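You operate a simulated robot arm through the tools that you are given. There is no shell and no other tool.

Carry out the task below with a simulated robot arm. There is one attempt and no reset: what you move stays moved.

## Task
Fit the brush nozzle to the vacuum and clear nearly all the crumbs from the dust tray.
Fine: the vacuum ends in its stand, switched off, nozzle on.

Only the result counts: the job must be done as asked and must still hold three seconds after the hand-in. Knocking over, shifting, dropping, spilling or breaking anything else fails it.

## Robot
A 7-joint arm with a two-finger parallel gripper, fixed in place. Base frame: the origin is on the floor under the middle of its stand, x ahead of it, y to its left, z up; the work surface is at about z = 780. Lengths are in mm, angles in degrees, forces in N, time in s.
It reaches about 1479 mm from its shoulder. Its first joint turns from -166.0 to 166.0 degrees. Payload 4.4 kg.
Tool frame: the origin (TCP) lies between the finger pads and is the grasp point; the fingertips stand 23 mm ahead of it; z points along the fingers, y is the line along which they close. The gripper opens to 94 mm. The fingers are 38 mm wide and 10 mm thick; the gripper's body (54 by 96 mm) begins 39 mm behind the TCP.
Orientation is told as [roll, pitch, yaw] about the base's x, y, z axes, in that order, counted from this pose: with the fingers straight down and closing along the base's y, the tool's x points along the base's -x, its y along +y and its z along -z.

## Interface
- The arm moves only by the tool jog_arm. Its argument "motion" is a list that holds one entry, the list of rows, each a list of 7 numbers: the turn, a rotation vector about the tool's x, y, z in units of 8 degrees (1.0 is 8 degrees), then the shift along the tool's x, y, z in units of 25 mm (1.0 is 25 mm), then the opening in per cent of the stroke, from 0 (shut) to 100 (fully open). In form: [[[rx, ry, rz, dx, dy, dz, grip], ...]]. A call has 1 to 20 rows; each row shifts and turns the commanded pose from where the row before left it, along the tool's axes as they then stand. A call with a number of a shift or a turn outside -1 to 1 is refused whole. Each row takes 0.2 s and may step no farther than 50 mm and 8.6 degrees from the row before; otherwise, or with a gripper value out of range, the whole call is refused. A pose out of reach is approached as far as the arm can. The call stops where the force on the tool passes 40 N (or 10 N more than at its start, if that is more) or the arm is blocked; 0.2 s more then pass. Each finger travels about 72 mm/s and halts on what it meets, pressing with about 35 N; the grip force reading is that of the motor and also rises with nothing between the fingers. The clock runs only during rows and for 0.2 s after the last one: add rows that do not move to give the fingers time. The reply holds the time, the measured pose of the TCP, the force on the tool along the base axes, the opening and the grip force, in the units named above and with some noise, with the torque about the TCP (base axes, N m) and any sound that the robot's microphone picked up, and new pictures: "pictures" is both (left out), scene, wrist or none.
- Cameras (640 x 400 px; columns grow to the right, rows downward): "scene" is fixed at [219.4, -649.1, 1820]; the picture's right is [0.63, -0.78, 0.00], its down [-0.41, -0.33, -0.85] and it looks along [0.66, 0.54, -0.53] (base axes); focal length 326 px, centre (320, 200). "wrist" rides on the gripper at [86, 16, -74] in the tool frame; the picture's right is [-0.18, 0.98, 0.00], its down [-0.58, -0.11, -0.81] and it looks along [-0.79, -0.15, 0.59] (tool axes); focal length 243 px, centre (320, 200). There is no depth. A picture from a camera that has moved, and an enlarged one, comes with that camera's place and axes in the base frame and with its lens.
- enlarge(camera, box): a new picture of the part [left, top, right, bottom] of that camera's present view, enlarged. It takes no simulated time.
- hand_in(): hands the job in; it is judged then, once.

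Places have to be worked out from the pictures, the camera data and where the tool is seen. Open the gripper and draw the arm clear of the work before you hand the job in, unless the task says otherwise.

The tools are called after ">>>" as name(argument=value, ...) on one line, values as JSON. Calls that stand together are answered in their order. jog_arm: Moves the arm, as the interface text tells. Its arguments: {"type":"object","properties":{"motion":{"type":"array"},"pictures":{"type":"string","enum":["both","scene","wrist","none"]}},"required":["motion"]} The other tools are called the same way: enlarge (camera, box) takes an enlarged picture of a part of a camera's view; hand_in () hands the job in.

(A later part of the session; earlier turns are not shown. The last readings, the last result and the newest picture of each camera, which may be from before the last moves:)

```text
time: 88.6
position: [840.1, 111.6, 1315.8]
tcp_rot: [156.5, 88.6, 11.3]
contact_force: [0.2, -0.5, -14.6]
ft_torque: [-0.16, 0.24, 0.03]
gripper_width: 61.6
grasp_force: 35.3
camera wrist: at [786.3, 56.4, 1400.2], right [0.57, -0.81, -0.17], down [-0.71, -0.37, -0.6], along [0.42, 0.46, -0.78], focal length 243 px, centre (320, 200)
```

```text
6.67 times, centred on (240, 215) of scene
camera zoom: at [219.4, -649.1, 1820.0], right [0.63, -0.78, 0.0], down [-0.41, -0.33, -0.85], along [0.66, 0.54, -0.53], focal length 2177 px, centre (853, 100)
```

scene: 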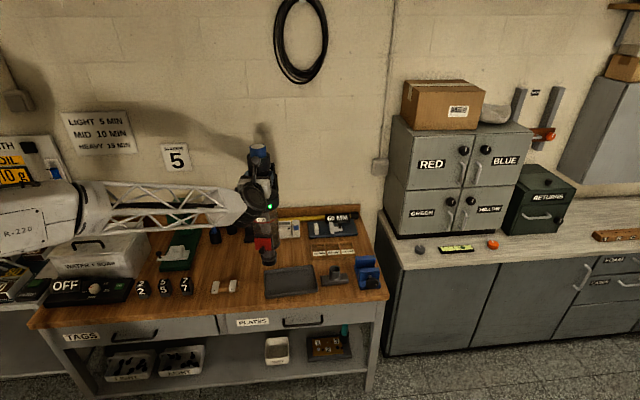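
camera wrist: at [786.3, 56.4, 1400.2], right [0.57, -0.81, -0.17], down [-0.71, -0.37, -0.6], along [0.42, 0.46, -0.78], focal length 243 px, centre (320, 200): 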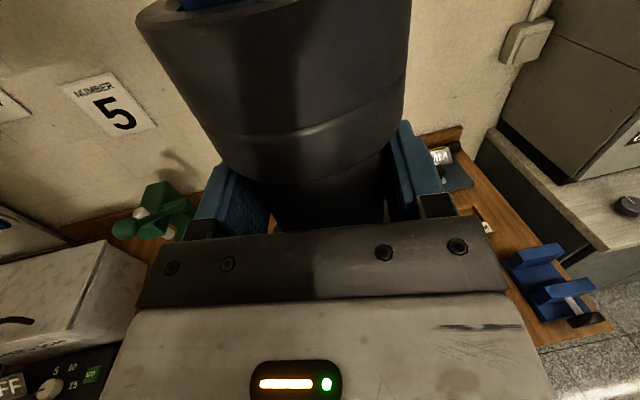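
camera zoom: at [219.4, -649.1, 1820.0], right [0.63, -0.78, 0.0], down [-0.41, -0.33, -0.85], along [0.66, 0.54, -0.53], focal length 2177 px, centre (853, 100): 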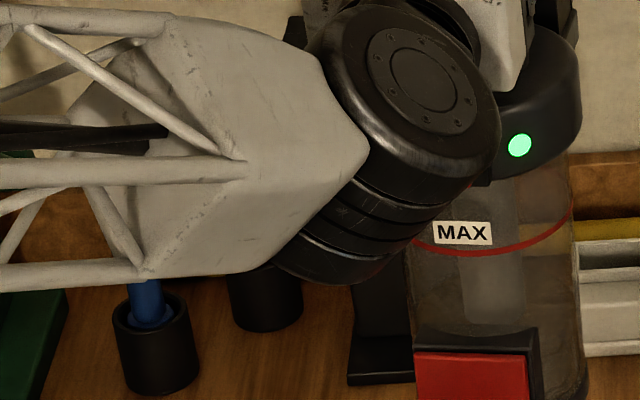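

The arm blocks that view. I'll raise the vacuum to z≈1460 (nozzle above fork level), turn back to heading 45°, take out the slight sideways lean, and stop about 150 mm in front of the stand.

>>> jog_arm(motion=[[[0, 0, 0, 0.97, 0, 0, 0], [0, 0, 0, 0.97, 0, 0, 0], [0, 0, 0, 0.97, 0, 0, 0], [0, 0, 0, 0.97, 0, 0, 0], [0, 0, 0, 0.97, 0, 0, 0], [0, 0, 0, 0.97, 0, 0, 0], [0.6375, 0, 0.034, 0, 0, 0, 0], [0.6375, 0, 0.034, 0, 0, 0, 0], [0, 0, 0, 0, -0.745, 0.85, 0], [0, 0, 0, 0, -0.745, 0.85, 0], [0, 0, 0, 0, -0.745, 0.85, 0], [0, 0, 0, 0, -0.745, 0.85, 0], [0, 0, 0, 0, -0.745, 0.85, 0], [0, 0, 0, 0, 0, 0, 0], [0, 0, 0, 0, 0, 0, 0]]], pictures="both")

>>> enlarge(camera="scene", box=[200, 90, 300, 250])

```text
time: 91.8
position: [846.0, 251.7, 1459.6]
tcp_rot: [169.0, 88.9, 34.0]
contact_force: [0.9, -1.1, -14.6]
ft_torque: [-0.25, 0.17, 0.02]
gripper_width: 61.1
grasp_force: 34.8
camera wrist: at [803.0, 188.0, 1545.2], right [0.7, -0.69, -0.18], down [-0.64, -0.49, -0.6], along [0.33, 0.53, -0.78], focal length 243 px, centre (320, 200)
```

scene: 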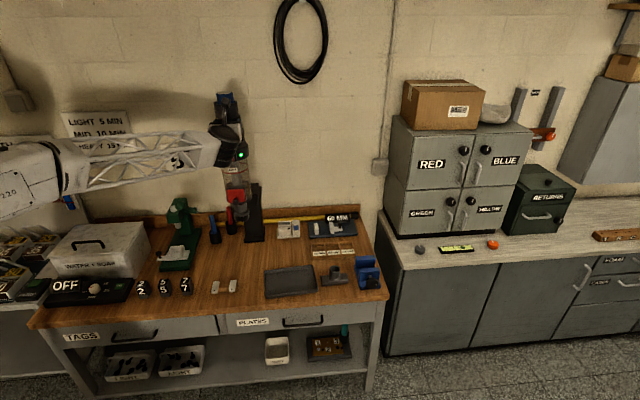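
wrist: 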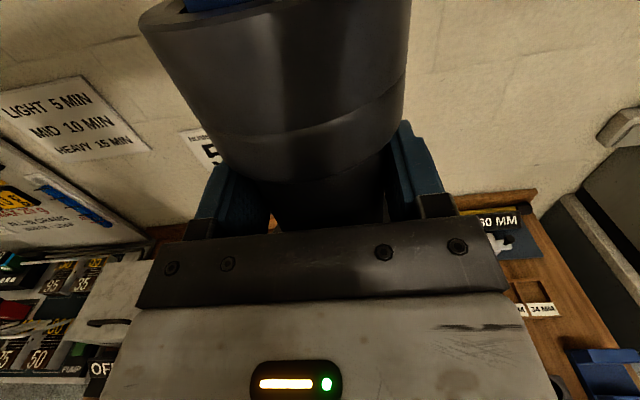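

```text
2.50 times, centred on (250, 170) of scene
camera zoom: at [219.4, -649.1, 1820.0], right [0.63, -0.78, 0.0], down [-0.41, -0.33, -0.85], along [0.66, 0.54, -0.53], focal length 816 px, centre (495, 275)
```

zoom: 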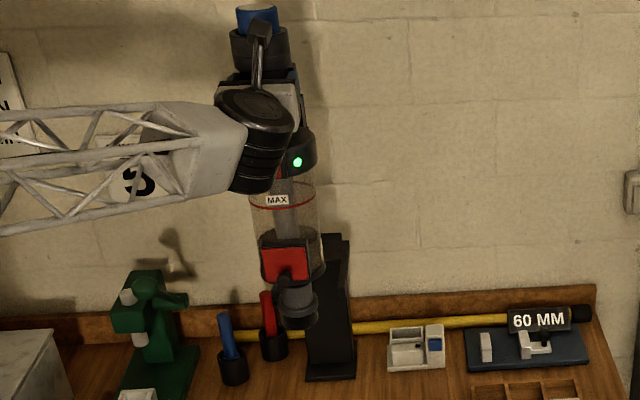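

Heading 45°, lean ≈1.1° (compensating the pivot). Zooming on the empty fork.

>>> enlarge(camera="scene", box=[228, 170, 268, 215])

>>> enlarge(camera="scene", box=[215, 110, 260, 160])

```text
8.89 times, centred on (248, 192) of scene
camera zoom: at [219.4, -649.1, 1820.0], right [0.63, -0.78, 0.0], down [-0.41, -0.33, -0.85], along [0.66, 0.54, -0.53], focal length 2902 px, centre (960, 267)
```

zoom: 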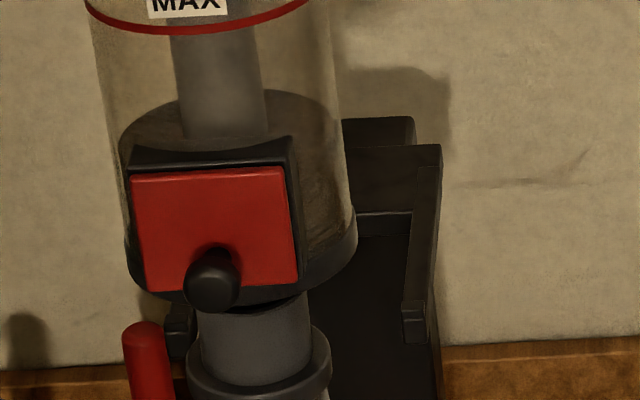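

```text
8.00 times, centred on (238, 135) of scene
camera zoom: at [219.4, -649.1, 1820.0], right [0.63, -0.78, 0.0], down [-0.41, -0.33, -0.85], along [0.66, 0.54, -0.53], focal length 2612 px, centre (980, 720)
```

zoom: 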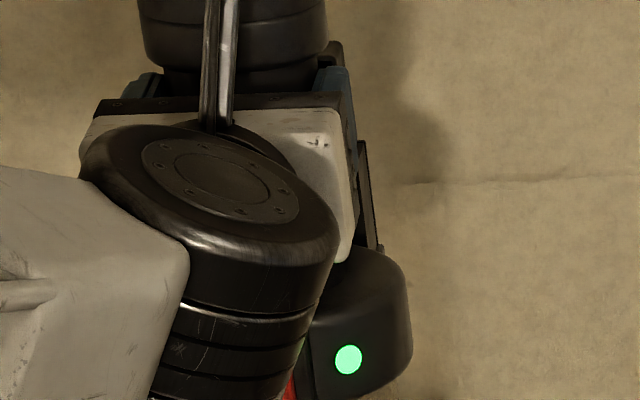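

The fork gap looks only slightly wider than the bin, so I need precise numbers. Zooming on both arm tips.

>>> enlarge(camera="scene", box=[236, 190, 264, 218])

>>> enlarge(camera="scene", box=[226, 165, 256, 195])

```text
14.29 times, centred on (250, 204) of scene
camera zoom: at [219.4, -649.1, 1820.0], right [0.63, -0.78, 0.0], down [-0.41, -0.33, -0.85], along [0.66, 0.54, -0.53], focal length 4664 px, centre (1320, 143)
```

zoom: 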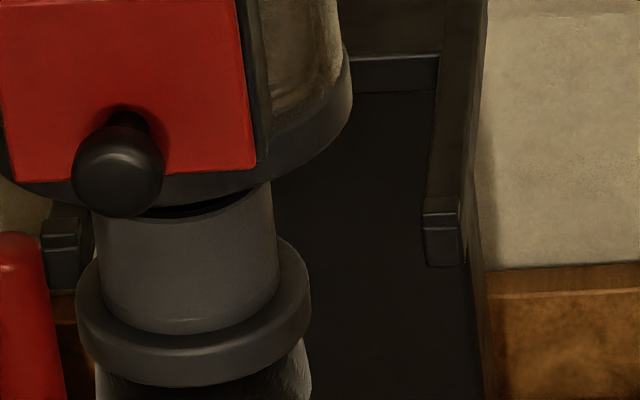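

```text
13.33 times, centred on (241, 180) of scene
camera zoom: at [219.4, -649.1, 1820.0], right [0.63, -0.78, 0.0], down [-0.41, -0.33, -0.85], along [0.66, 0.54, -0.53], focal length 4353 px, centre (1373, 467)
```

zoom: 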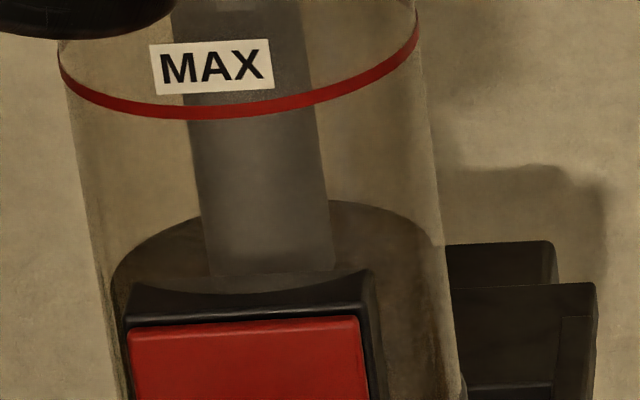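

Fork inner gap ≈101 mm versus bin ≈97 mm, so about 2 mm clearance per side. Checking the vacuum's verticality at this location with two high zooms (filter top and nozzle bottom).

>>> enlarge(camera="scene", box=[212, 86, 242, 116])

>>> enlarge(camera="scene", box=[222, 190, 252, 220])

```text
13.33 times, centred on (227, 101) of scene
camera zoom: at [219.4, -649.1, 1820.0], right [0.63, -0.78, 0.0], down [-0.41, -0.33, -0.85], along [0.66, 0.54, -0.53], focal length 4353 px, centre (1560, 1520)
```

zoom: 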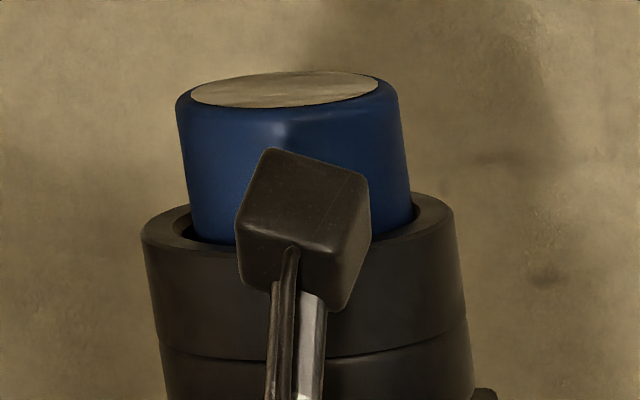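

```text
13.33 times, centred on (237, 205) of scene
camera zoom: at [219.4, -649.1, 1820.0], right [0.63, -0.78, 0.0], down [-0.41, -0.33, -0.85], along [0.66, 0.54, -0.53], focal length 4353 px, centre (1427, 133)
```

zoom: 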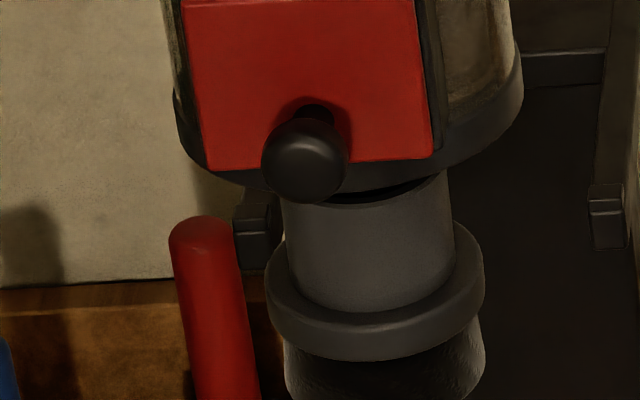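

Laterally the vacuum hangs true. Moving forward 150 mm above the fork with a 1.3 mm left correction, staying high.

>>> jog_arm(motion=[[[0, 0, 0, 0.2, -0.05, 0.5, 0], [0, 0, 0, 0.2, 0, 0.9, 0], [0, 0, 0, 0, 0, 0.9, 0], [0, 0, 0, 0, 0, 0.9, 0], [0, 0, 0, 0, 0, 0.9, 0], [0, 0, 0, 0, 0, 0.9, 0], [0, 0, 0, 0, 0, 0.7, 0], [0, 0, 0, 0, 0, 0.32, 0], [0, 0, 0, 0, 0, 0, 0], [0, 0, 0, 0, 0, 0, 0]]], pictures="scene")

>>> enlarge(camera="scene", box=[225, 120, 285, 210])

```text
time: 94.0
position: [952.5, 358.3, 1473.7]
tcp_rot: [169.6, 88.7, 34.7]
contact_force: [0.3, -0.1, -16.5]
ft_torque: [-0.14, 0.27, 0.0]
gripper_width: 61.1
grasp_force: 35.3
```

scene: 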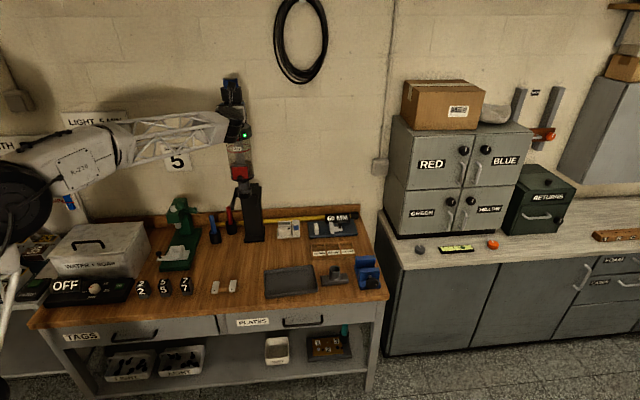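

```text
4.44 times, centred on (255, 165) of scene
camera zoom: at [219.4, -649.1, 1820.0], right [0.63, -0.78, 0.0], down [-0.41, -0.33, -0.85], along [0.66, 0.54, -0.53], focal length 1451 px, centre (609, 356)
```

zoom: 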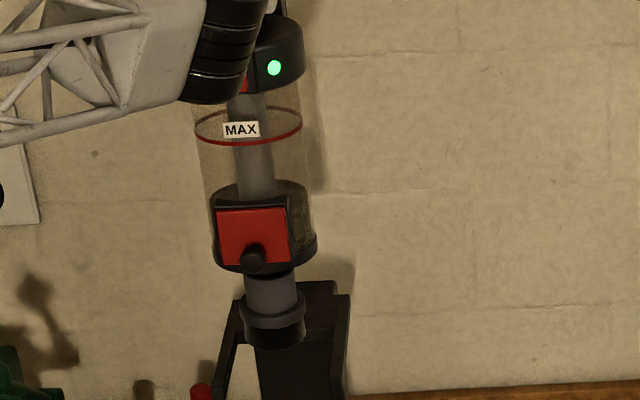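

Positioned over the fork. Zooming in to compare the nozzle/bin centre with the two arms.

>>> enlarge(camera="scene", box=[232, 170, 268, 215])

```text
8.89 times, centred on (250, 192) of scene
camera zoom: at [219.4, -649.1, 1820.0], right [0.63, -0.78, 0.0], down [-0.41, -0.33, -0.85], along [0.66, 0.54, -0.53], focal length 2902 px, centre (942, 267)
```

zoom: 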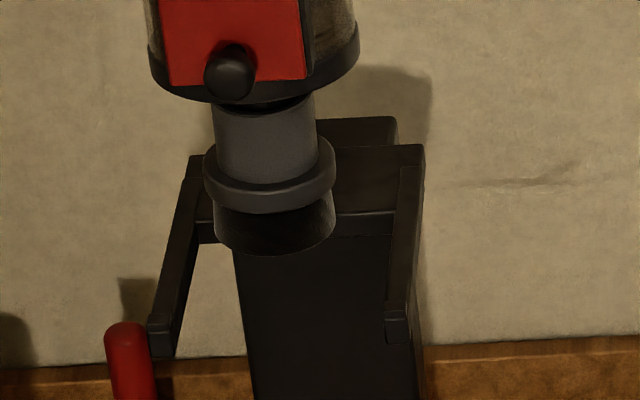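

The stand's U-fork is now clearly visible. I'll zoom more to compare the vacuum's axis against the fork's mid-line accurately.

>>> enlarge(camera="scene", box=[235, 185, 263, 213])

>>> enlarge(camera="scene", box=[235, 165, 263, 193])

```text
14.29 times, centred on (249, 199) of scene
camera zoom: at [219.4, -649.1, 1820.0], right [0.63, -0.78, 0.0], down [-0.41, -0.33, -0.85], along [0.66, 0.54, -0.53], focal length 4664 px, centre (1334, 214)
```

zoom: 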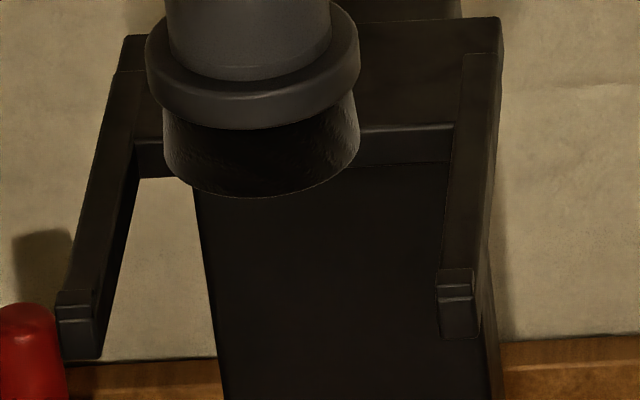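

```text
14.29 times, centred on (249, 179) of scene
camera zoom: at [219.4, -649.1, 1820.0], right [0.63, -0.78, 0.0], down [-0.41, -0.33, -0.85], along [0.66, 0.54, -0.53], focal length 4664 px, centre (1334, 500)
```

zoom: 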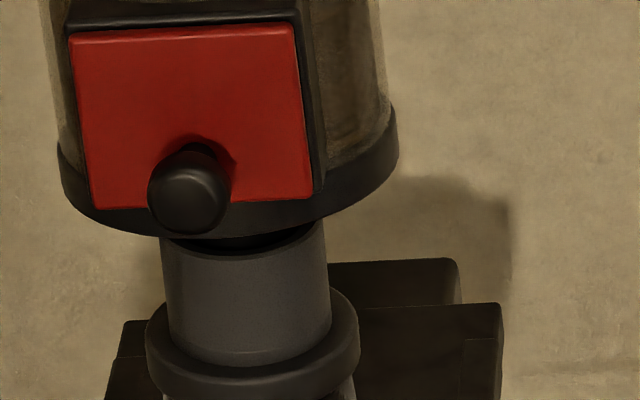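

Geometry: bin rim ≈98.8 mm, fork gap ≈103 mm; the vacuum is ~2 mm right of the fork mid-line. Shifting 2 mm left and descending until the bin is ~10 mm above the arms (compensating for the tool lean).

>>> jog_arm(motion=[[[0, 0, 0, 0, -0.08, 0, 0], [0, 0, 0, -0.787, -0.0032, -0.0176, 0], [0, 0, 0, -0.787, -0.0032, -0.0176, 0], [0, 0, 0, -0.787, -0.0032, -0.0176, 0], [0, 0, 0, -0.787, -0.0032, -0.0176, 0], [0, 0, 0, -0.787, -0.0032, -0.0176, 0], [0, 0, 0, -0.6, -0.0032, -0.014, 0], [0, 0, 0, 0, 0, 0, 0], [0, 0, 0, 0, 0, 0, 0]]], pictures="scene")

>>> enlarge(camera="scene", box=[235, 180, 267, 212])

```text
time: 96.0
position: [950.2, 361.1, 1360.5]
tcp_rot: [169.6, 88.9, 34.6]
contact_force: [0.2, -0.6, -14.0]
ft_torque: [-0.24, 0.19, 0.0]
gripper_width: 61.5
grasp_force: 34.7
```

scene: 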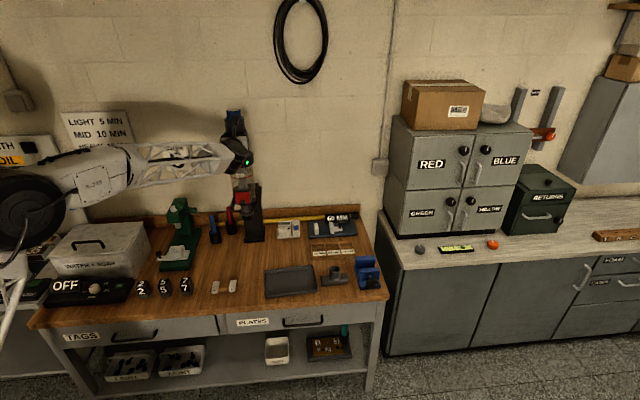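

```text
12.50 times, centred on (251, 196) of scene
camera zoom: at [219.4, -649.1, 1820.0], right [0.63, -0.78, 0.0], down [-0.41, -0.33, -0.85], along [0.66, 0.54, -0.53], focal length 4081 px, centre (1182, 250)
```

zoom: 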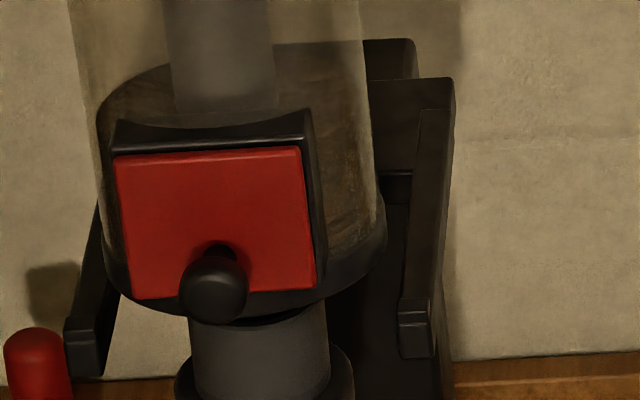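

Now the bin rim is just above arm level and appears within ~1 mm of centred. Lowering 10 mm more and examining the gap on each side.

>>> jog_arm(motion=[[[0, 0, 0, -0.2, 0.01, -0.004, 0], [0, 0, 0, -0.2, 0.01, -0.004, 0], [0, 0, 0, 0, 0, 0, 0]]], pictures="none")

>>> enlarge(camera="scene", box=[236, 188, 264, 216])

```text
time: 96.8
position: [950.3, 359.7, 1353.9]
tcp_rot: [169.2, 88.6, 34.2]
contact_force: [-1.6, 2.8, 4.8]
ft_torque: [1.34, 1.1, -0.1]
gripper_width: 61.6
grasp_force: 34.6
```

```text
14.29 times, centred on (250, 202) of scene
camera zoom: at [219.4, -649.1, 1820.0], right [0.63, -0.78, 0.0], down [-0.41, -0.33, -0.85], along [0.66, 0.54, -0.53], focal length 4664 px, centre (1320, 171)
```

zoom: 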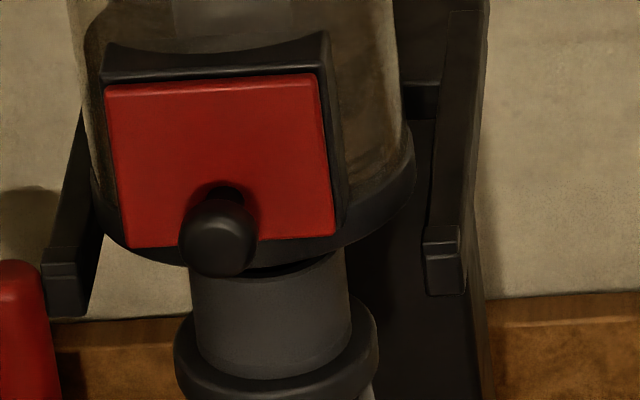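

Contact on the left side (torque puts it ~46 mm left of the tool axis): the bin rim caught the left arm. Backing up 8 mm, shifting 2 mm right and trying again.

>>> jog_arm(motion=[[[0, 0, 0, 0.2, 0, 0.004, 0], [0, 0, 0, 0.2, 0, 0.004, 0], [0, 0, 0, 0, 0.08, 0, 0], [0, 0, 0, 0, 0, 0, 0]]], pictures="none")

>>> enlarge(camera="scene", box=[236, 184, 264, 212])

```text
time: 97.8
position: [952.4, 358.5, 1360.1]
tcp_rot: [169.3, 88.8, 34.4]
contact_force: [-0.5, -0.9, -14.8]
ft_torque: [-0.24, 0.2, 0.0]
gripper_width: 61.3
grasp_force: 34.6
```

```text
14.29 times, centred on (250, 198) of scene
camera zoom: at [219.4, -649.1, 1820.0], right [0.63, -0.78, 0.0], down [-0.41, -0.33, -0.85], along [0.66, 0.54, -0.53], focal length 4664 px, centre (1320, 229)
```

zoom: 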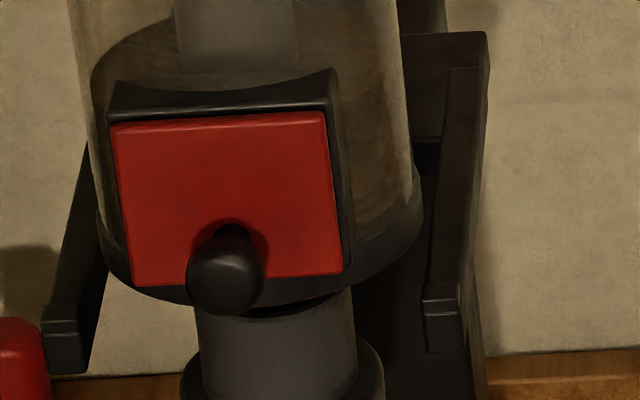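

Retrying the descent from here in small steps.

>>> jog_arm(motion=[[[0, 0, 0, -0.16, 0, -0.0035, 0], [0, 0, 0, -0.16, 0, -0.0035, 0], [0, 0, 0, -0.12, 0, -0.003, 0], [0, 0, 0, 0, 0, 0, 0]]], pictures="none")

>>> enlarge(camera="scene", box=[236, 188, 264, 216])

```text
time: 98.8
position: [952.6, 357.4, 1353.5]
tcp_rot: [166.0, 88.5, 31.0]
contact_force: [2.5, 0.6, 10.7]
ft_torque: [-0.81, -1.1, 0.06]
gripper_width: 61.6
grasp_force: 34.7
```

```text
14.29 times, centred on (250, 202) of scene
camera zoom: at [219.4, -649.1, 1820.0], right [0.63, -0.78, 0.0], down [-0.41, -0.33, -0.85], along [0.66, 0.54, -0.53], focal length 4664 px, centre (1320, 171)
```

zoom: 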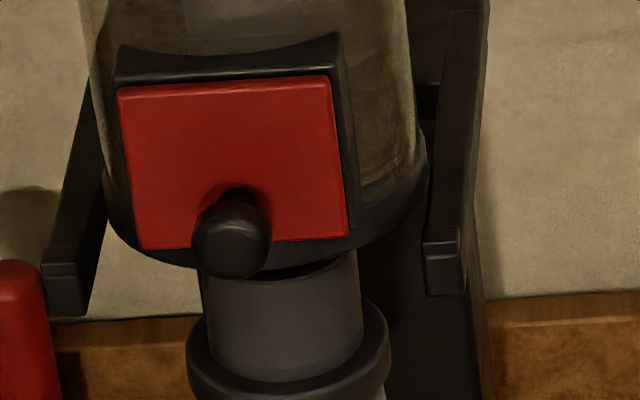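

Now it touched on the right side, so the centred position lies between. Raising, shifting 1 mm left, and trying again.

>>> jog_arm(motion=[[[0, 0, 0, 0.2, 0, 0.004, 0], [0, 0, 0, 0.12, 0, 0.003, 0], [0, 0, 0, 0, -0.04, 0, 0], [0, 0, 0, 0, 0, 0, 0]]], pictures="none")

>>> jog_arm(motion=[[[0, 0, 0, -0.12, 0, -0.003, 0], [0, 0, 0, -0.12, 0, -0.003, 0], [0, 0, 0, -0.08, 0, -0.002, 0], [0, 0, 0, 0, 0, 0, 0]]], pictures="none")

>>> enlarge(camera="scene", box=[236, 188, 264, 216])

```text
time: 99.8
position: [951.9, 359.0, 1358.6]
tcp_rot: [170.2, 88.9, 35.3]
contact_force: [0.2, -0.1, -15.0]
ft_torque: [-0.23, 0.18, 0.0]
gripper_width: 61.4
grasp_force: 35.1
```

```text
time: 100.8
position: [952.7, 359.0, 1351.0]
tcp_rot: [169.3, 88.7, 34.5]
contact_force: [-0.1, 0.3, -14.6]
ft_torque: [-0.22, 0.19, 0.03]
gripper_width: 61.1
grasp_force: 34.9
```

```text
14.29 times, centred on (250, 202) of scene
camera zoom: at [219.4, -649.1, 1820.0], right [0.63, -0.78, 0.0], down [-0.41, -0.33, -0.85], along [0.66, 0.54, -0.53], focal length 4664 px, centre (1320, 171)
```

zoom: 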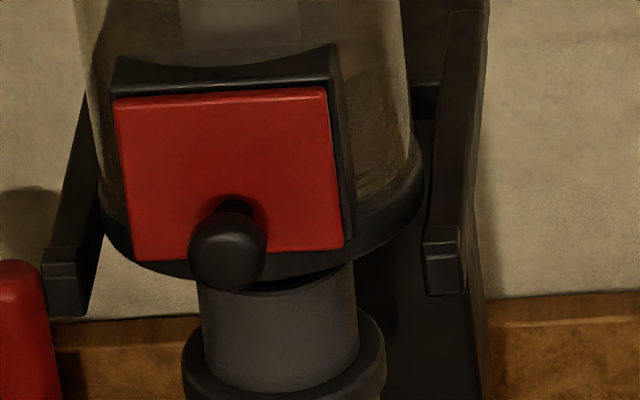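

It slipped past the arms with no contact force. Continuing straight down in short stretches, watching the side forces.

>>> jog_arm(motion=[[[0, 0, 0, -0.25, -0.001, -0.0052, 0], [0, 0, 0, -0.25, -0.001, -0.0052, 0], [0, 0, 0, -0.25, -0.001, -0.0052, 0], [0, 0, 0, -0.25, -0.001, -0.0052, 0], [0, 0, 0, 0, 0, 0, 0]]], pictures="none")

>>> jog_arm(motion=[[[0, 0, 0, -0.25, -0.001, -0.0052, 0], [0, 0, 0, -0.25, -0.001, -0.0052, 0], [0, 0, 0, -0.25, -0.001, -0.0052, 0], [0, 0, 0, -0.25, -0.001, -0.0052, 0], [0, 0, 0, 0, 0, 0, 0]]], pictures="none")

```text
time: 102.0
position: [952.2, 358.1, 1325.3]
tcp_rot: [170.2, 88.9, 35.4]
contact_force: [0.5, -0.2, -14.4]
ft_torque: [-0.26, 0.17, 0.01]
gripper_width: 61.5
grasp_force: 35.4
```

```text
time: 103.2
position: [952.9, 359.0, 1300.3]
tcp_rot: [169.2, 88.8, 34.3]
contact_force: [-0.8, 0.4, -14.3]
ft_torque: [-0.19, 0.23, -0.01]
gripper_width: 61.5
grasp_force: 34.9
```

Smooth so far, no side load. Continuing down another 75 mm.

>>> jog_arm(motion=[[[0, 0, 0, -0.3, -0.0012, -0.0062, 0], [0, 0, 0, -0.3, -0.0012, -0.0062, 0], [0, 0, 0, -0.3, -0.0012, -0.0062, 0], [0, 0, 0, -0.3, -0.0012, -0.0062, 0], [0, 0, 0, -0.3, -0.0012, -0.0062, 0], [0, 0, 0, 0, 0, 0, 0]]], pictures="none")

>>> jog_arm(motion=[[[0, 0, 0, -0.3, -0.0012, -0.0062, 0], [0, 0, 0, -0.3, -0.0012, -0.0062, 0], [0, 0, 0, -0.3, -0.0012, -0.0062, 0], [0, 0, 0, -0.3, -0.0012, -0.0062, 0], [0, 0, 0, -0.3, -0.0012, -0.0062, 0], [0, 0, 0, 0, 0, 0, 0]]], pictures="none")

>>> enlarge(camera="scene", box=[225, 150, 285, 250])

```text
time: 104.6
position: [952.6, 357.9, 1263.2]
tcp_rot: [169.5, 88.8, 34.7]
contact_force: [0.6, 0.0, -14.0]
ft_torque: [-0.12, 0.23, -0.01]
gripper_width: 61.2
grasp_force: 34.9
```

```text
time: 106.0
position: [952.2, 358.8, 1224.6]
tcp_rot: [170.3, 88.8, 35.3]
contact_force: [-0.8, -0.9, -15.4]
ft_torque: [-0.14, 0.25, 0.01]
gripper_width: 61.4
grasp_force: 35.0
```

```text
4.00 times, centred on (255, 200) of scene
camera zoom: at [219.4, -649.1, 1820.0], right [0.63, -0.78, 0.0], down [-0.41, -0.33, -0.85], along [0.66, 0.54, -0.53], focal length 1306 px, centre (580, 200)
```

zoom: 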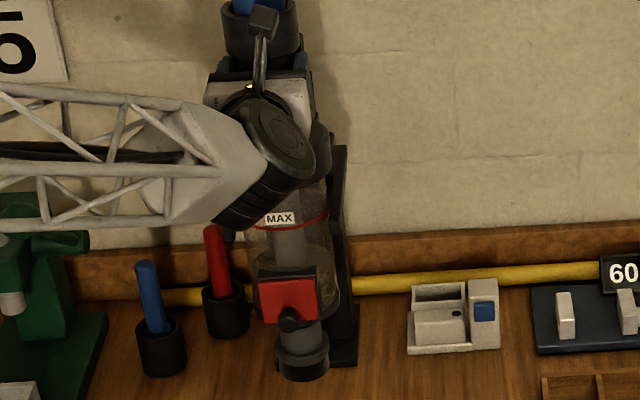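

Going well. Lowering 30 mm more, then creeping to find the seat.

>>> jog_arm(motion=[[[0, 0, 0, -0.3, -0.0012, -0.0062, 0], [0, 0, 0, -0.3, -0.0012, -0.0062, 0], [0, 0, 0, -0.3, -0.0012, -0.0062, 0], [0, 0, 0, -0.3, -0.0012, -0.0062, 0], [0, 0, 0, 0, 0, 0, 0]]], pictures="none")

>>> jog_arm(motion=[[[0, 0, 0, -0.14, -0.0005, -0.003, 0], [0, 0, 0, -0.14, -0.0005, -0.003, 0], [0, 0, 0, 0, 0, 0, 0]]], pictures="none")

```text
time: 107.2
position: [951.7, 358.5, 1194.9]
tcp_rot: [169.2, 88.8, 34.3]
contact_force: [-0.5, 0.4, -13.6]
ft_torque: [-0.13, 0.28, 0.0]
gripper_width: 61.5
grasp_force: 35.0
```

```text
time: 108.0
position: [950.3, 358.8, 1190.0]
tcp_rot: [168.4, 88.6, 33.6]
contact_force: [-3.1, -3.6, 1.6]
ft_torque: [0.97, -0.18, 0.1]
gripper_width: 61.2
grasp_force: 34.6
```

Contact started ~12 mm above the old seat height; torque places it ~100 mm behind the axis, so the battery end at the back is catching on the stand. Looking closely.

>>> enlarge(camera="scene", box=[240, 165, 275, 215])

>>> enlarge(camera="scene", box=[230, 150, 275, 250])

```text
8.00 times, centred on (258, 190) of scene
camera zoom: at [219.4, -649.1, 1820.0], right [0.63, -0.78, 0.0], down [-0.41, -0.33, -0.85], along [0.66, 0.54, -0.53], focal length 2612 px, centre (820, 280)
```

zoom: 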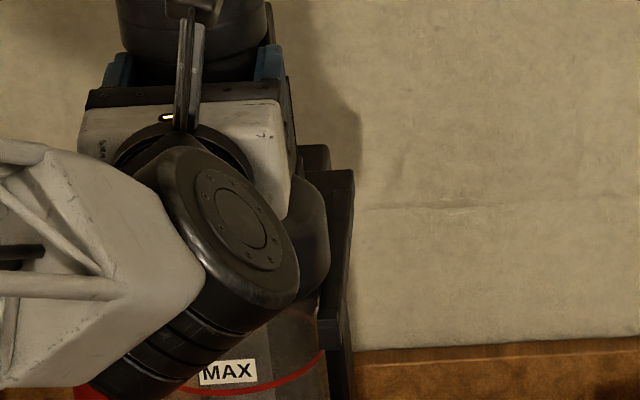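

```text
4.00 times, centred on (252, 200) of scene
camera zoom: at [219.4, -649.1, 1820.0], right [0.63, -0.78, 0.0], down [-0.41, -0.33, -0.85], along [0.66, 0.54, -0.53], focal length 1306 px, centre (590, 200)
```

zoom: 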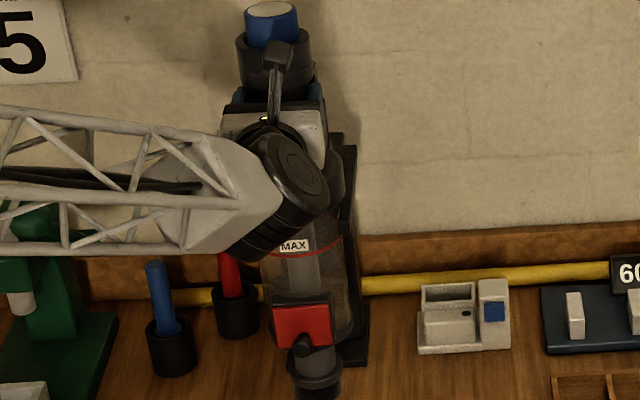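

Comparing with the original seated picture using the identical zoom window.

>>> enlarge(camera="scene", box=[225, 190, 275, 250])

>>> enlarge(camera="scene", box=[225, 145, 275, 210])

```text
6.67 times, centred on (250, 220) of scene
camera zoom: at [219.4, -649.1, 1820.0], right [0.63, -0.78, 0.0], down [-0.41, -0.33, -0.85], along [0.66, 0.54, -0.53], focal length 2177 px, centre (787, 67)
```

zoom: 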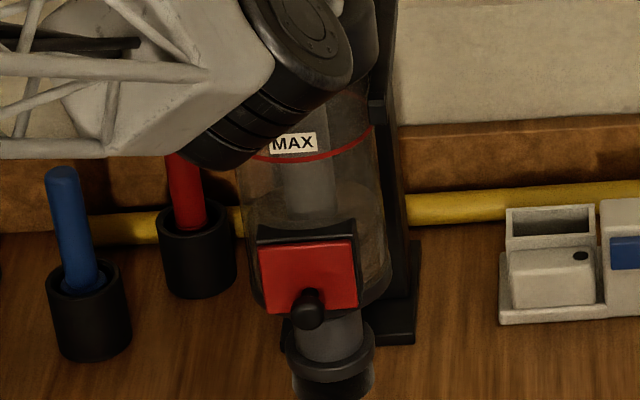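

```text
6.15 times, centred on (250, 178) of scene
camera zoom: at [219.4, -649.1, 1820.0], right [0.63, -0.78, 0.0], down [-0.41, -0.33, -0.85], along [0.66, 0.54, -0.53], focal length 2009 px, centre (751, 338)
```

zoom: 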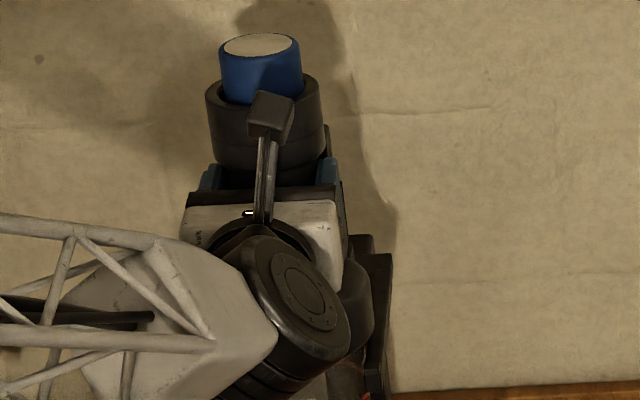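

Comparing windows: the vacuum leans back (top toward the wall) by ~1.5–2° and sits ~4 mm too far back, so the battery catches the post. I'll raise 15 mm, add +1.6° tilt and pull 4 mm toward the robot, then compare again.

>>> jog_arm(motion=[[[0, 0, 0, 0.3, 0.001, 0.006, 0], [0, 0, 0, 0.3, 0.001, 0.006, 0], [0, 0.1, 0, 0, 0, -0.08, 0], [0, 0.1, 0, 0, 0, -0.08, 0], [0, 0, 0, 0, 0, 0, 0], [0, 0, 0, 0, 0, 0, 0]]], pictures="none")

>>> enlarge(camera="scene", box=[225, 190, 275, 250])

>>> enlarge(camera="scene", box=[225, 145, 275, 210])

```text
time: 109.4
position: [950.5, 355.1, 1202.8]
tcp_rot: [175.5, 87.2, 40.8]
contact_force: [0.4, 0.9, -13.7]
ft_torque: [-0.17, 0.25, 0.03]
gripper_width: 61.3
grasp_force: 34.9
```

```text
6.67 times, centred on (250, 220) of scene
camera zoom: at [219.4, -649.1, 1820.0], right [0.63, -0.78, 0.0], down [-0.41, -0.33, -0.85], along [0.66, 0.54, -0.53], focal length 2177 px, centre (787, 67)
```

zoom: 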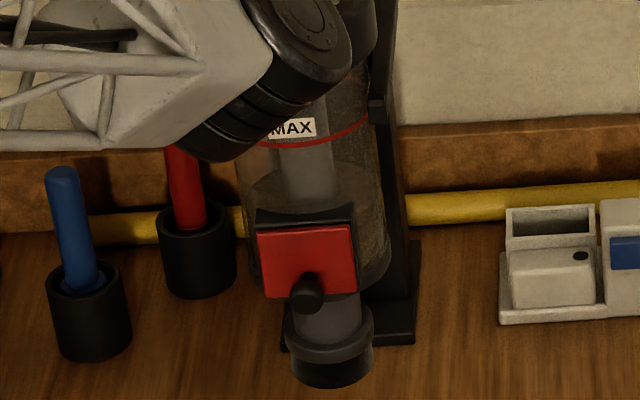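

```text
6.15 times, centred on (250, 178) of scene
camera zoom: at [219.4, -649.1, 1820.0], right [0.63, -0.78, 0.0], down [-0.41, -0.33, -0.85], along [0.66, 0.54, -0.53], focal length 2009 px, centre (751, 338)
```

zoom: 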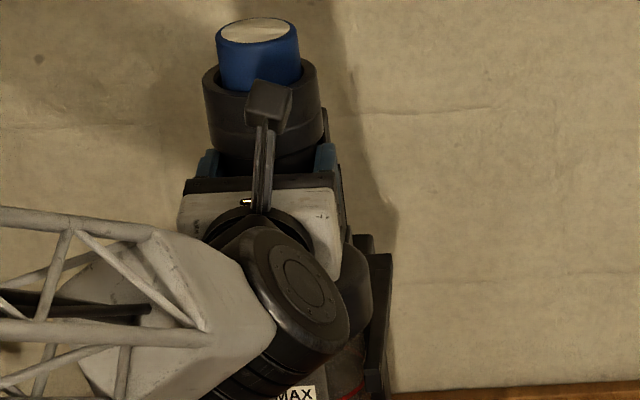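

Vertical slip in the grip looks negligible, but the pivot about the finger axis needs a better measurement. I'll use the wrist camera's view of the collar silhouette.

>>> enlarge(camera="wrist", box=[120, 0, 280, 200])

>>> enlarge(camera="wrist", box=[340, 0, 440, 140])

```text
2.00 times, centred on (200, 100) of wrist
camera zoom: at [904.3, 289.4, 1286.4], right [0.7, -0.69, -0.18], down [-0.62, -0.48, -0.62], along [0.34, 0.55, -0.76], focal length 485 px, centre (560, 400)
```

zoom: 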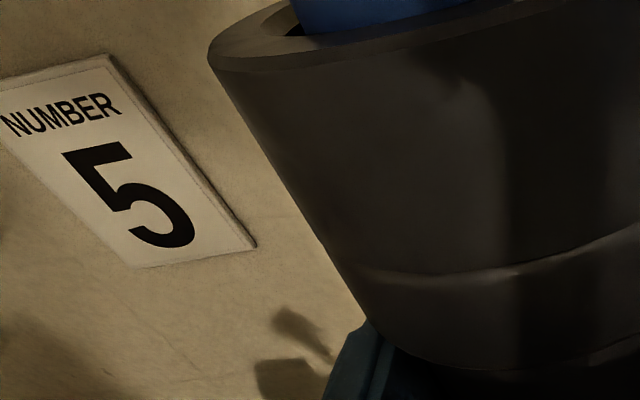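

```text
2.86 times, centred on (390, 70) of wrist
camera zoom: at [904.3, 289.4, 1286.4], right [0.7, -0.69, -0.18], down [-0.62, -0.48, -0.62], along [0.34, 0.55, -0.76], focal length 693 px, centre (120, 571)
```

zoom: 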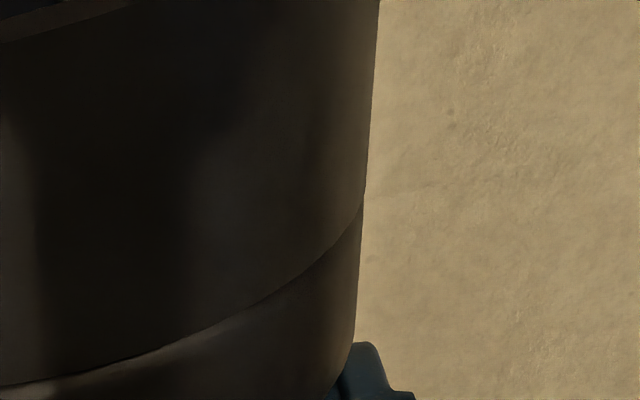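

The wrist view indicates the current tool lean (2.8°) makes the vacuum about vertical, and it's ~3 mm forward of the old position. Lowering again slowly with compensated straight-down motion.

>>> jog_arm(motion=[[[0, 0, 0, -0.2, -0.0008, -0.0098, 0], [0, 0, 0, -0.2, -0.0008, -0.0098, 0], [0, 0, 0, 0, 0, 0, 0]]], pictures="none")

>>> jog_arm(motion=[[[0, 0, 0, -0.1, -0.0004, -0.0049, 0], [0, 0, 0, -0.1, -0.0004, -0.0049, 0], [0, 0, 0, 0, 0, 0, 0]]], pictures="none")

```text
time: 110.2
position: [949.1, 355.9, 1193.5]
tcp_rot: [175.6, 87.1, 40.7]
contact_force: [1.3, 0.0, -14.9]
ft_torque: [-0.24, 0.17, 0.0]
gripper_width: 61.6
grasp_force: 34.8
```

```text
time: 111.0
position: [948.0, 354.0, 1188.0]
tcp_rot: [175.3, 87.2, 40.5]
contact_force: [0.0, -0.2, -14.9]
ft_torque: [-0.15, 0.26, 0.03]
gripper_width: 61.6
grasp_force: 35.5
```

Past the previous snag with no contact. Continuing down in 2.5 mm steps toward the seat at ≈1178.

>>> jog_arm(motion=[[[0, 0, 0, -0.1, -0.0004, -0.0049, 0], [0, 0, 0, -0.1, -0.0004, -0.0049, 0], [0, 0, 0, 0, 0, 0, 0]]], pictures="none")

>>> jog_arm(motion=[[[0, 0, 0, -0.1, -0.0004, -0.0049, 0], [0, 0, 0, 0, 0, 0, 0]]], pictures="none")

```text
time: 111.8
position: [949.9, 354.2, 1185.0]
tcp_rot: [174.8, 87.1, 40.0]
contact_force: [-1.1, -5.9, 5.6]
ft_torque: [0.59, 0.26, -0.07]
gripper_width: 61.5
grasp_force: 35.1
```

```text
time: 112.4
position: [950.6, 354.0, 1186.1]
tcp_rot: [174.2, 87.0, 39.3]
contact_force: [8.1, -12.2, 31.9]
ft_torque: [0.95, 0.08, -0.25]
gripper_width: 61.4
grasp_force: 34.8
```

Another firm contact at 1186, this time on the left, ~25 mm behind the axis. Let me look before doing anything else.

>>> enlarge(camera="scene", box=[245, 185, 275, 215])

>>> enlarge(camera="scene", box=[225, 190, 275, 250])

>>> enlarge(camera="wrist", box=[60, 130, 260, 330])

```text
13.33 times, centred on (260, 200) of scene
camera zoom: at [219.4, -649.1, 1820.0], right [0.63, -0.78, 0.0], down [-0.41, -0.33, -0.85], along [0.66, 0.54, -0.53], focal length 4353 px, centre (1120, 200)
```

zoom: 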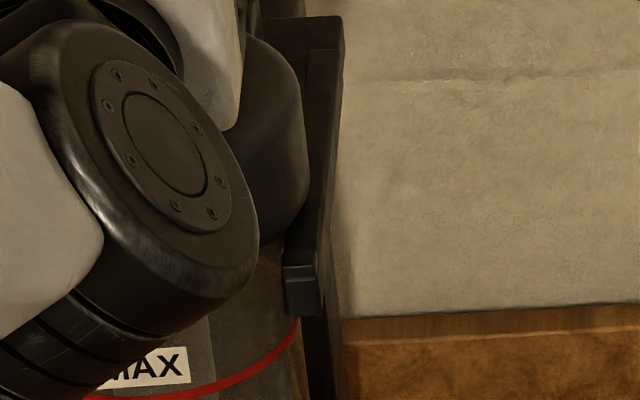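

```text
6.67 times, centred on (250, 220) of scene
camera zoom: at [219.4, -649.1, 1820.0], right [0.63, -0.78, 0.0], down [-0.41, -0.33, -0.85], along [0.66, 0.54, -0.53], focal length 2177 px, centre (787, 67)
```

zoom: 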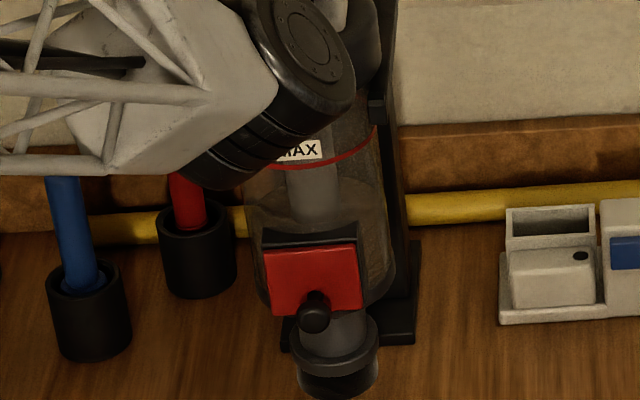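

```text
2.00 times, centred on (160, 230) of wrist
camera zoom: at [903.8, 288.4, 1268.0], right [0.7, -0.69, -0.18], down [-0.62, -0.47, -0.62], along [0.34, 0.55, -0.76], focal length 485 px, centre (640, 140)
```

zoom: 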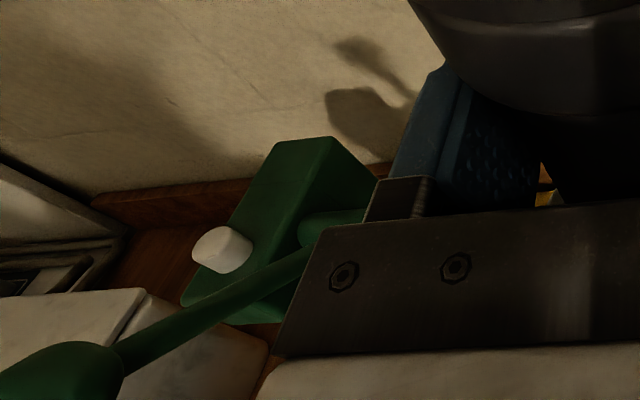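

The lower body is now within 1–2 px of the seated reference. Checking the top with the same reference window.

>>> enlarge(camera="scene", box=[225, 145, 275, 210])

>>> enlarge(camera="scene", box=[205, 145, 285, 250])

```text
6.15 times, centred on (250, 178) of scene
camera zoom: at [219.4, -649.1, 1820.0], right [0.63, -0.78, 0.0], down [-0.41, -0.33, -0.85], along [0.66, 0.54, -0.53], focal length 2009 px, centre (751, 338)
```

zoom: 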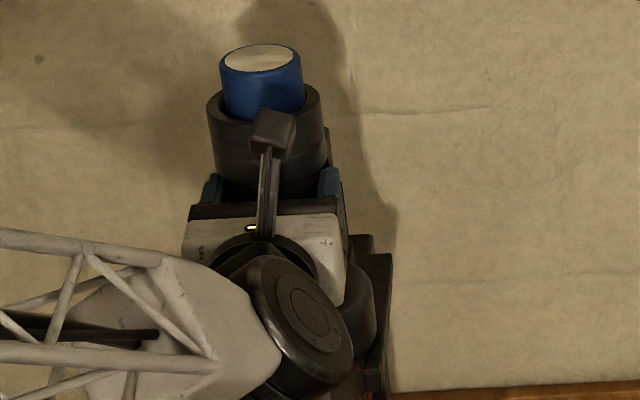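

```text
3.81 times, centred on (245, 198) of scene
camera zoom: at [219.4, -649.1, 1820.0], right [0.63, -0.78, 0.0], down [-0.41, -0.33, -0.85], along [0.66, 0.54, -0.53], focal length 1244 px, centre (606, 210)
```

zoom: 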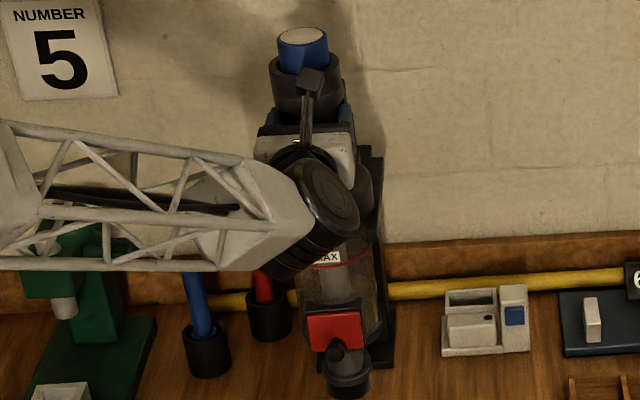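

Both top and bottom features are within ~1–2 mm of the original seated picture, so the flange is in fact down on the fork (it sits ~7 mm lower in my grip than before). I'll ease off the over-press by ~3 mm and check the load.

>>> jog_arm(motion=[[[0, 0, 0, 0.06, 0, 0.003, 0], [0, 0, 0, 0.05, 0, 0.003, 0], [0, 0, 0, 0, 0, 0, 0]]], pictures="none")

>>> enlarge(camera="scene", box=[225, 190, 275, 250])

```text
time: 113.2
position: [948.2, 354.5, 1184.9]
tcp_rot: [175.2, 87.2, 40.3]
contact_force: [10.3, -10.8, 28.5]
ft_torque: [0.96, -0.15, -0.4]
gripper_width: 61.2
grasp_force: 35.1
```

```text
6.67 times, centred on (250, 220) of scene
camera zoom: at [219.4, -649.1, 1820.0], right [0.63, -0.78, 0.0], down [-0.41, -0.33, -0.85], along [0.66, 0.54, -0.53], focal length 2177 px, centre (787, 67)
```

zoom: 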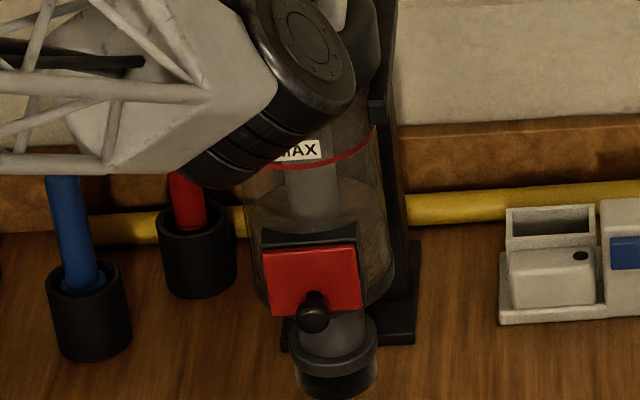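

There's a 15 N sideways load: the vacuum is pressed against the left arm. Shifting the tool 1.5 mm right and easing up slightly.

>>> jog_arm(motion=[[[0, 0, 0, 0.06, 0.03, 0.003, 0], [0, 0, 0, 0, 0.03, 0, 0], [0, 0, 0, 0, 0, 0, 0]]], pictures="none")

```text
time: 114.0
position: [950.2, 354.4, 1183.9]
tcp_rot: [175.3, 87.2, 40.5]
contact_force: [-9.4, 6.5, 20.1]
ft_torque: [1.55, 0.92, 0.42]
gripper_width: 61.6
grasp_force: 34.9
```

Lateral load flipped sign, so the centred spot is ~0.6 mm back. Adjusting and easing the vertical load further.

>>> jog_arm(motion=[[[0, 0, 0, 0.06, -0.025, 0.003, 0], [0, 0, 0, 0.06, 0, 0.003, 0], [0, 0, 0, 0, 0, 0, 0]]], pictures="none")

```text
time: 114.8
position: [949.8, 354.4, 1184.8]
tcp_rot: [176.8, 87.4, 41.9]
contact_force: [-0.9, -0.2, -11.8]
ft_torque: [-0.12, 0.39, 0.05]
gripper_width: 61.6
grasp_force: 34.9
```

Almost hanging free again at 1184.8, sideways load gone. Checking the reference windows here, then lowering 1.5 mm at a time.

>>> jog_arm(motion=[[[0, 0, 0, -0.06, 0, -0.003, 0], [0, 0, 0, 0, 0, 0, 0]]], pictures="none")

>>> jog_arm(motion=[[[0, 0, 0, -0.06, 0, -0.003, 0], [0, 0, 0, 0, 0, 0, 0]]], pictures="none")

>>> enlarge(camera="scene", box=[225, 190, 275, 250])

>>> enlarge(camera="scene", box=[225, 145, 275, 210])

```text
time: 115.4
position: [950.2, 353.9, 1185.5]
tcp_rot: [175.8, 87.3, 40.7]
contact_force: [-0.6, 0.1, -14.9]
ft_torque: [-0.17, 0.32, 0.01]
gripper_width: 61.5
grasp_force: 35.0
```

```text
time: 116.0
position: [949.5, 354.7, 1183.9]
tcp_rot: [175.3, 87.3, 40.5]
contact_force: [0.5, -0.2, -12.8]
ft_torque: [-0.21, 0.17, -0.07]
gripper_width: 60.9
grasp_force: 35.1
```

```text
6.67 times, centred on (250, 220) of scene
camera zoom: at [219.4, -649.1, 1820.0], right [0.63, -0.78, 0.0], down [-0.41, -0.33, -0.85], along [0.66, 0.54, -0.53], focal length 2177 px, centre (787, 67)
```

zoom: 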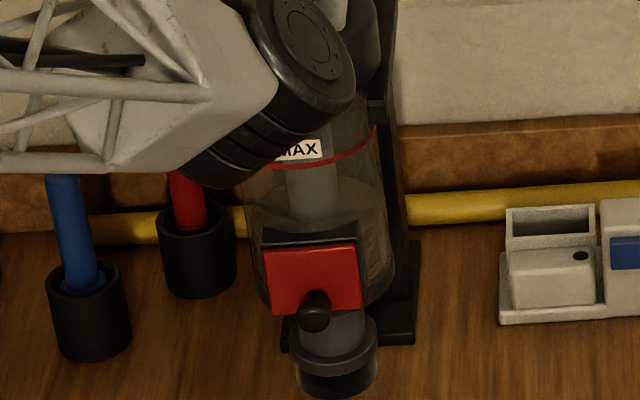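

```text
6.15 times, centred on (250, 178) of scene
camera zoom: at [219.4, -649.1, 1820.0], right [0.63, -0.78, 0.0], down [-0.41, -0.33, -0.85], along [0.66, 0.54, -0.53], focal length 2009 px, centre (751, 338)
```

zoom: 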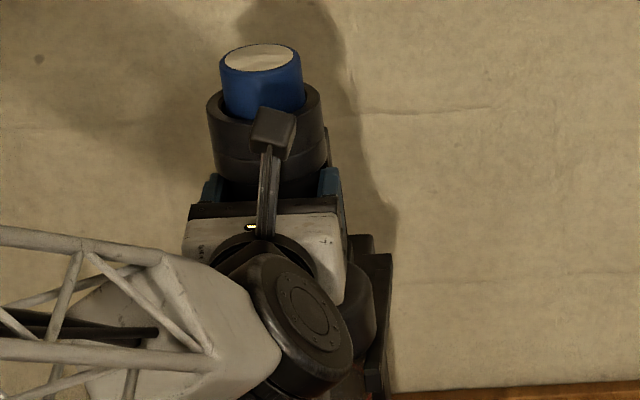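

Free again at the same height, so the earlier contact was a side wedge. Continuing to lower 1.5–2.5 mm at a time.

>>> jog_arm(motion=[[[0, 0, 0, -0.08, 0, -0.004, 0], [0, 0, 0, 0, 0, 0, 0]]], pictures="none")

>>> jog_arm(motion=[[[0, 0, 0, -0.08, 0, -0.004, 0], [0, 0, 0, 0, 0, 0, 0]]], pictures="none")

```text
time: 116.6
position: [949.5, 355.3, 1185.8]
tcp_rot: [174.9, 87.1, 40.0]
contact_force: [-1.1, -2.4, 6.1]
ft_torque: [0.6, 0.8, 0.11]
gripper_width: 61.5
grasp_force: 35.1
```

```text
time: 117.2
position: [949.6, 355.0, 1183.9]
tcp_rot: [174.3, 86.8, 39.5]
contact_force: [-0.7, -2.1, 30.0]
ft_torque: [1.86, 0.94, -0.08]
gripper_width: 61.5
grasp_force: 34.9
```

The flange is resting on the left arm (vertical load only, no side load); the right side should follow by under a millimetre on release. Easing off to near zero net load before opening.

>>> jog_arm(motion=[[[0, 0, 0, 0.06, 0, 0.003, 0], [0, 0, 0, 0, 0, 0, 0]]], pictures="none")

>>> jog_arm(motion=[[[0, 0, 0, 0.04, 0, 0.002, 0], [0, 0, 0, 0, 0, 0, 0]]], pictures="none")

```text
time: 117.8
position: [950.5, 355.7, 1184.3]
tcp_rot: [174.5, 87.1, 39.6]
contact_force: [17.4, -0.1, 36.4]
ft_torque: [1.24, 0.16, -0.52]
gripper_width: 61.6
grasp_force: 35.3
```

```text
time: 118.4
position: [948.9, 355.3, 1182.7]
tcp_rot: [175.2, 87.2, 40.3]
contact_force: [11.5, -3.4, 35.7]
ft_torque: [1.04, 0.6, -0.18]
gripper_width: 61.2
grasp_force: 35.5
```

Load hasn't dropped yet; easing up another 2.5 mm.

>>> jog_arm(motion=[[[0, 0, 0, 0.1, 0, 0.005, 0], [0, 0, 0, 0, 0, 0, 0], [0, 0, 0, 0, 0, 0, 0]]], pictures="none")

```text
time: 119.2
position: [949.5, 354.7, 1184.5]
tcp_rot: [176.0, 87.3, 41.2]
contact_force: [7.9, -0.8, 17.2]
ft_torque: [0.71, 0.47, -0.25]
gripper_width: 61.6
grasp_force: 35.0
```

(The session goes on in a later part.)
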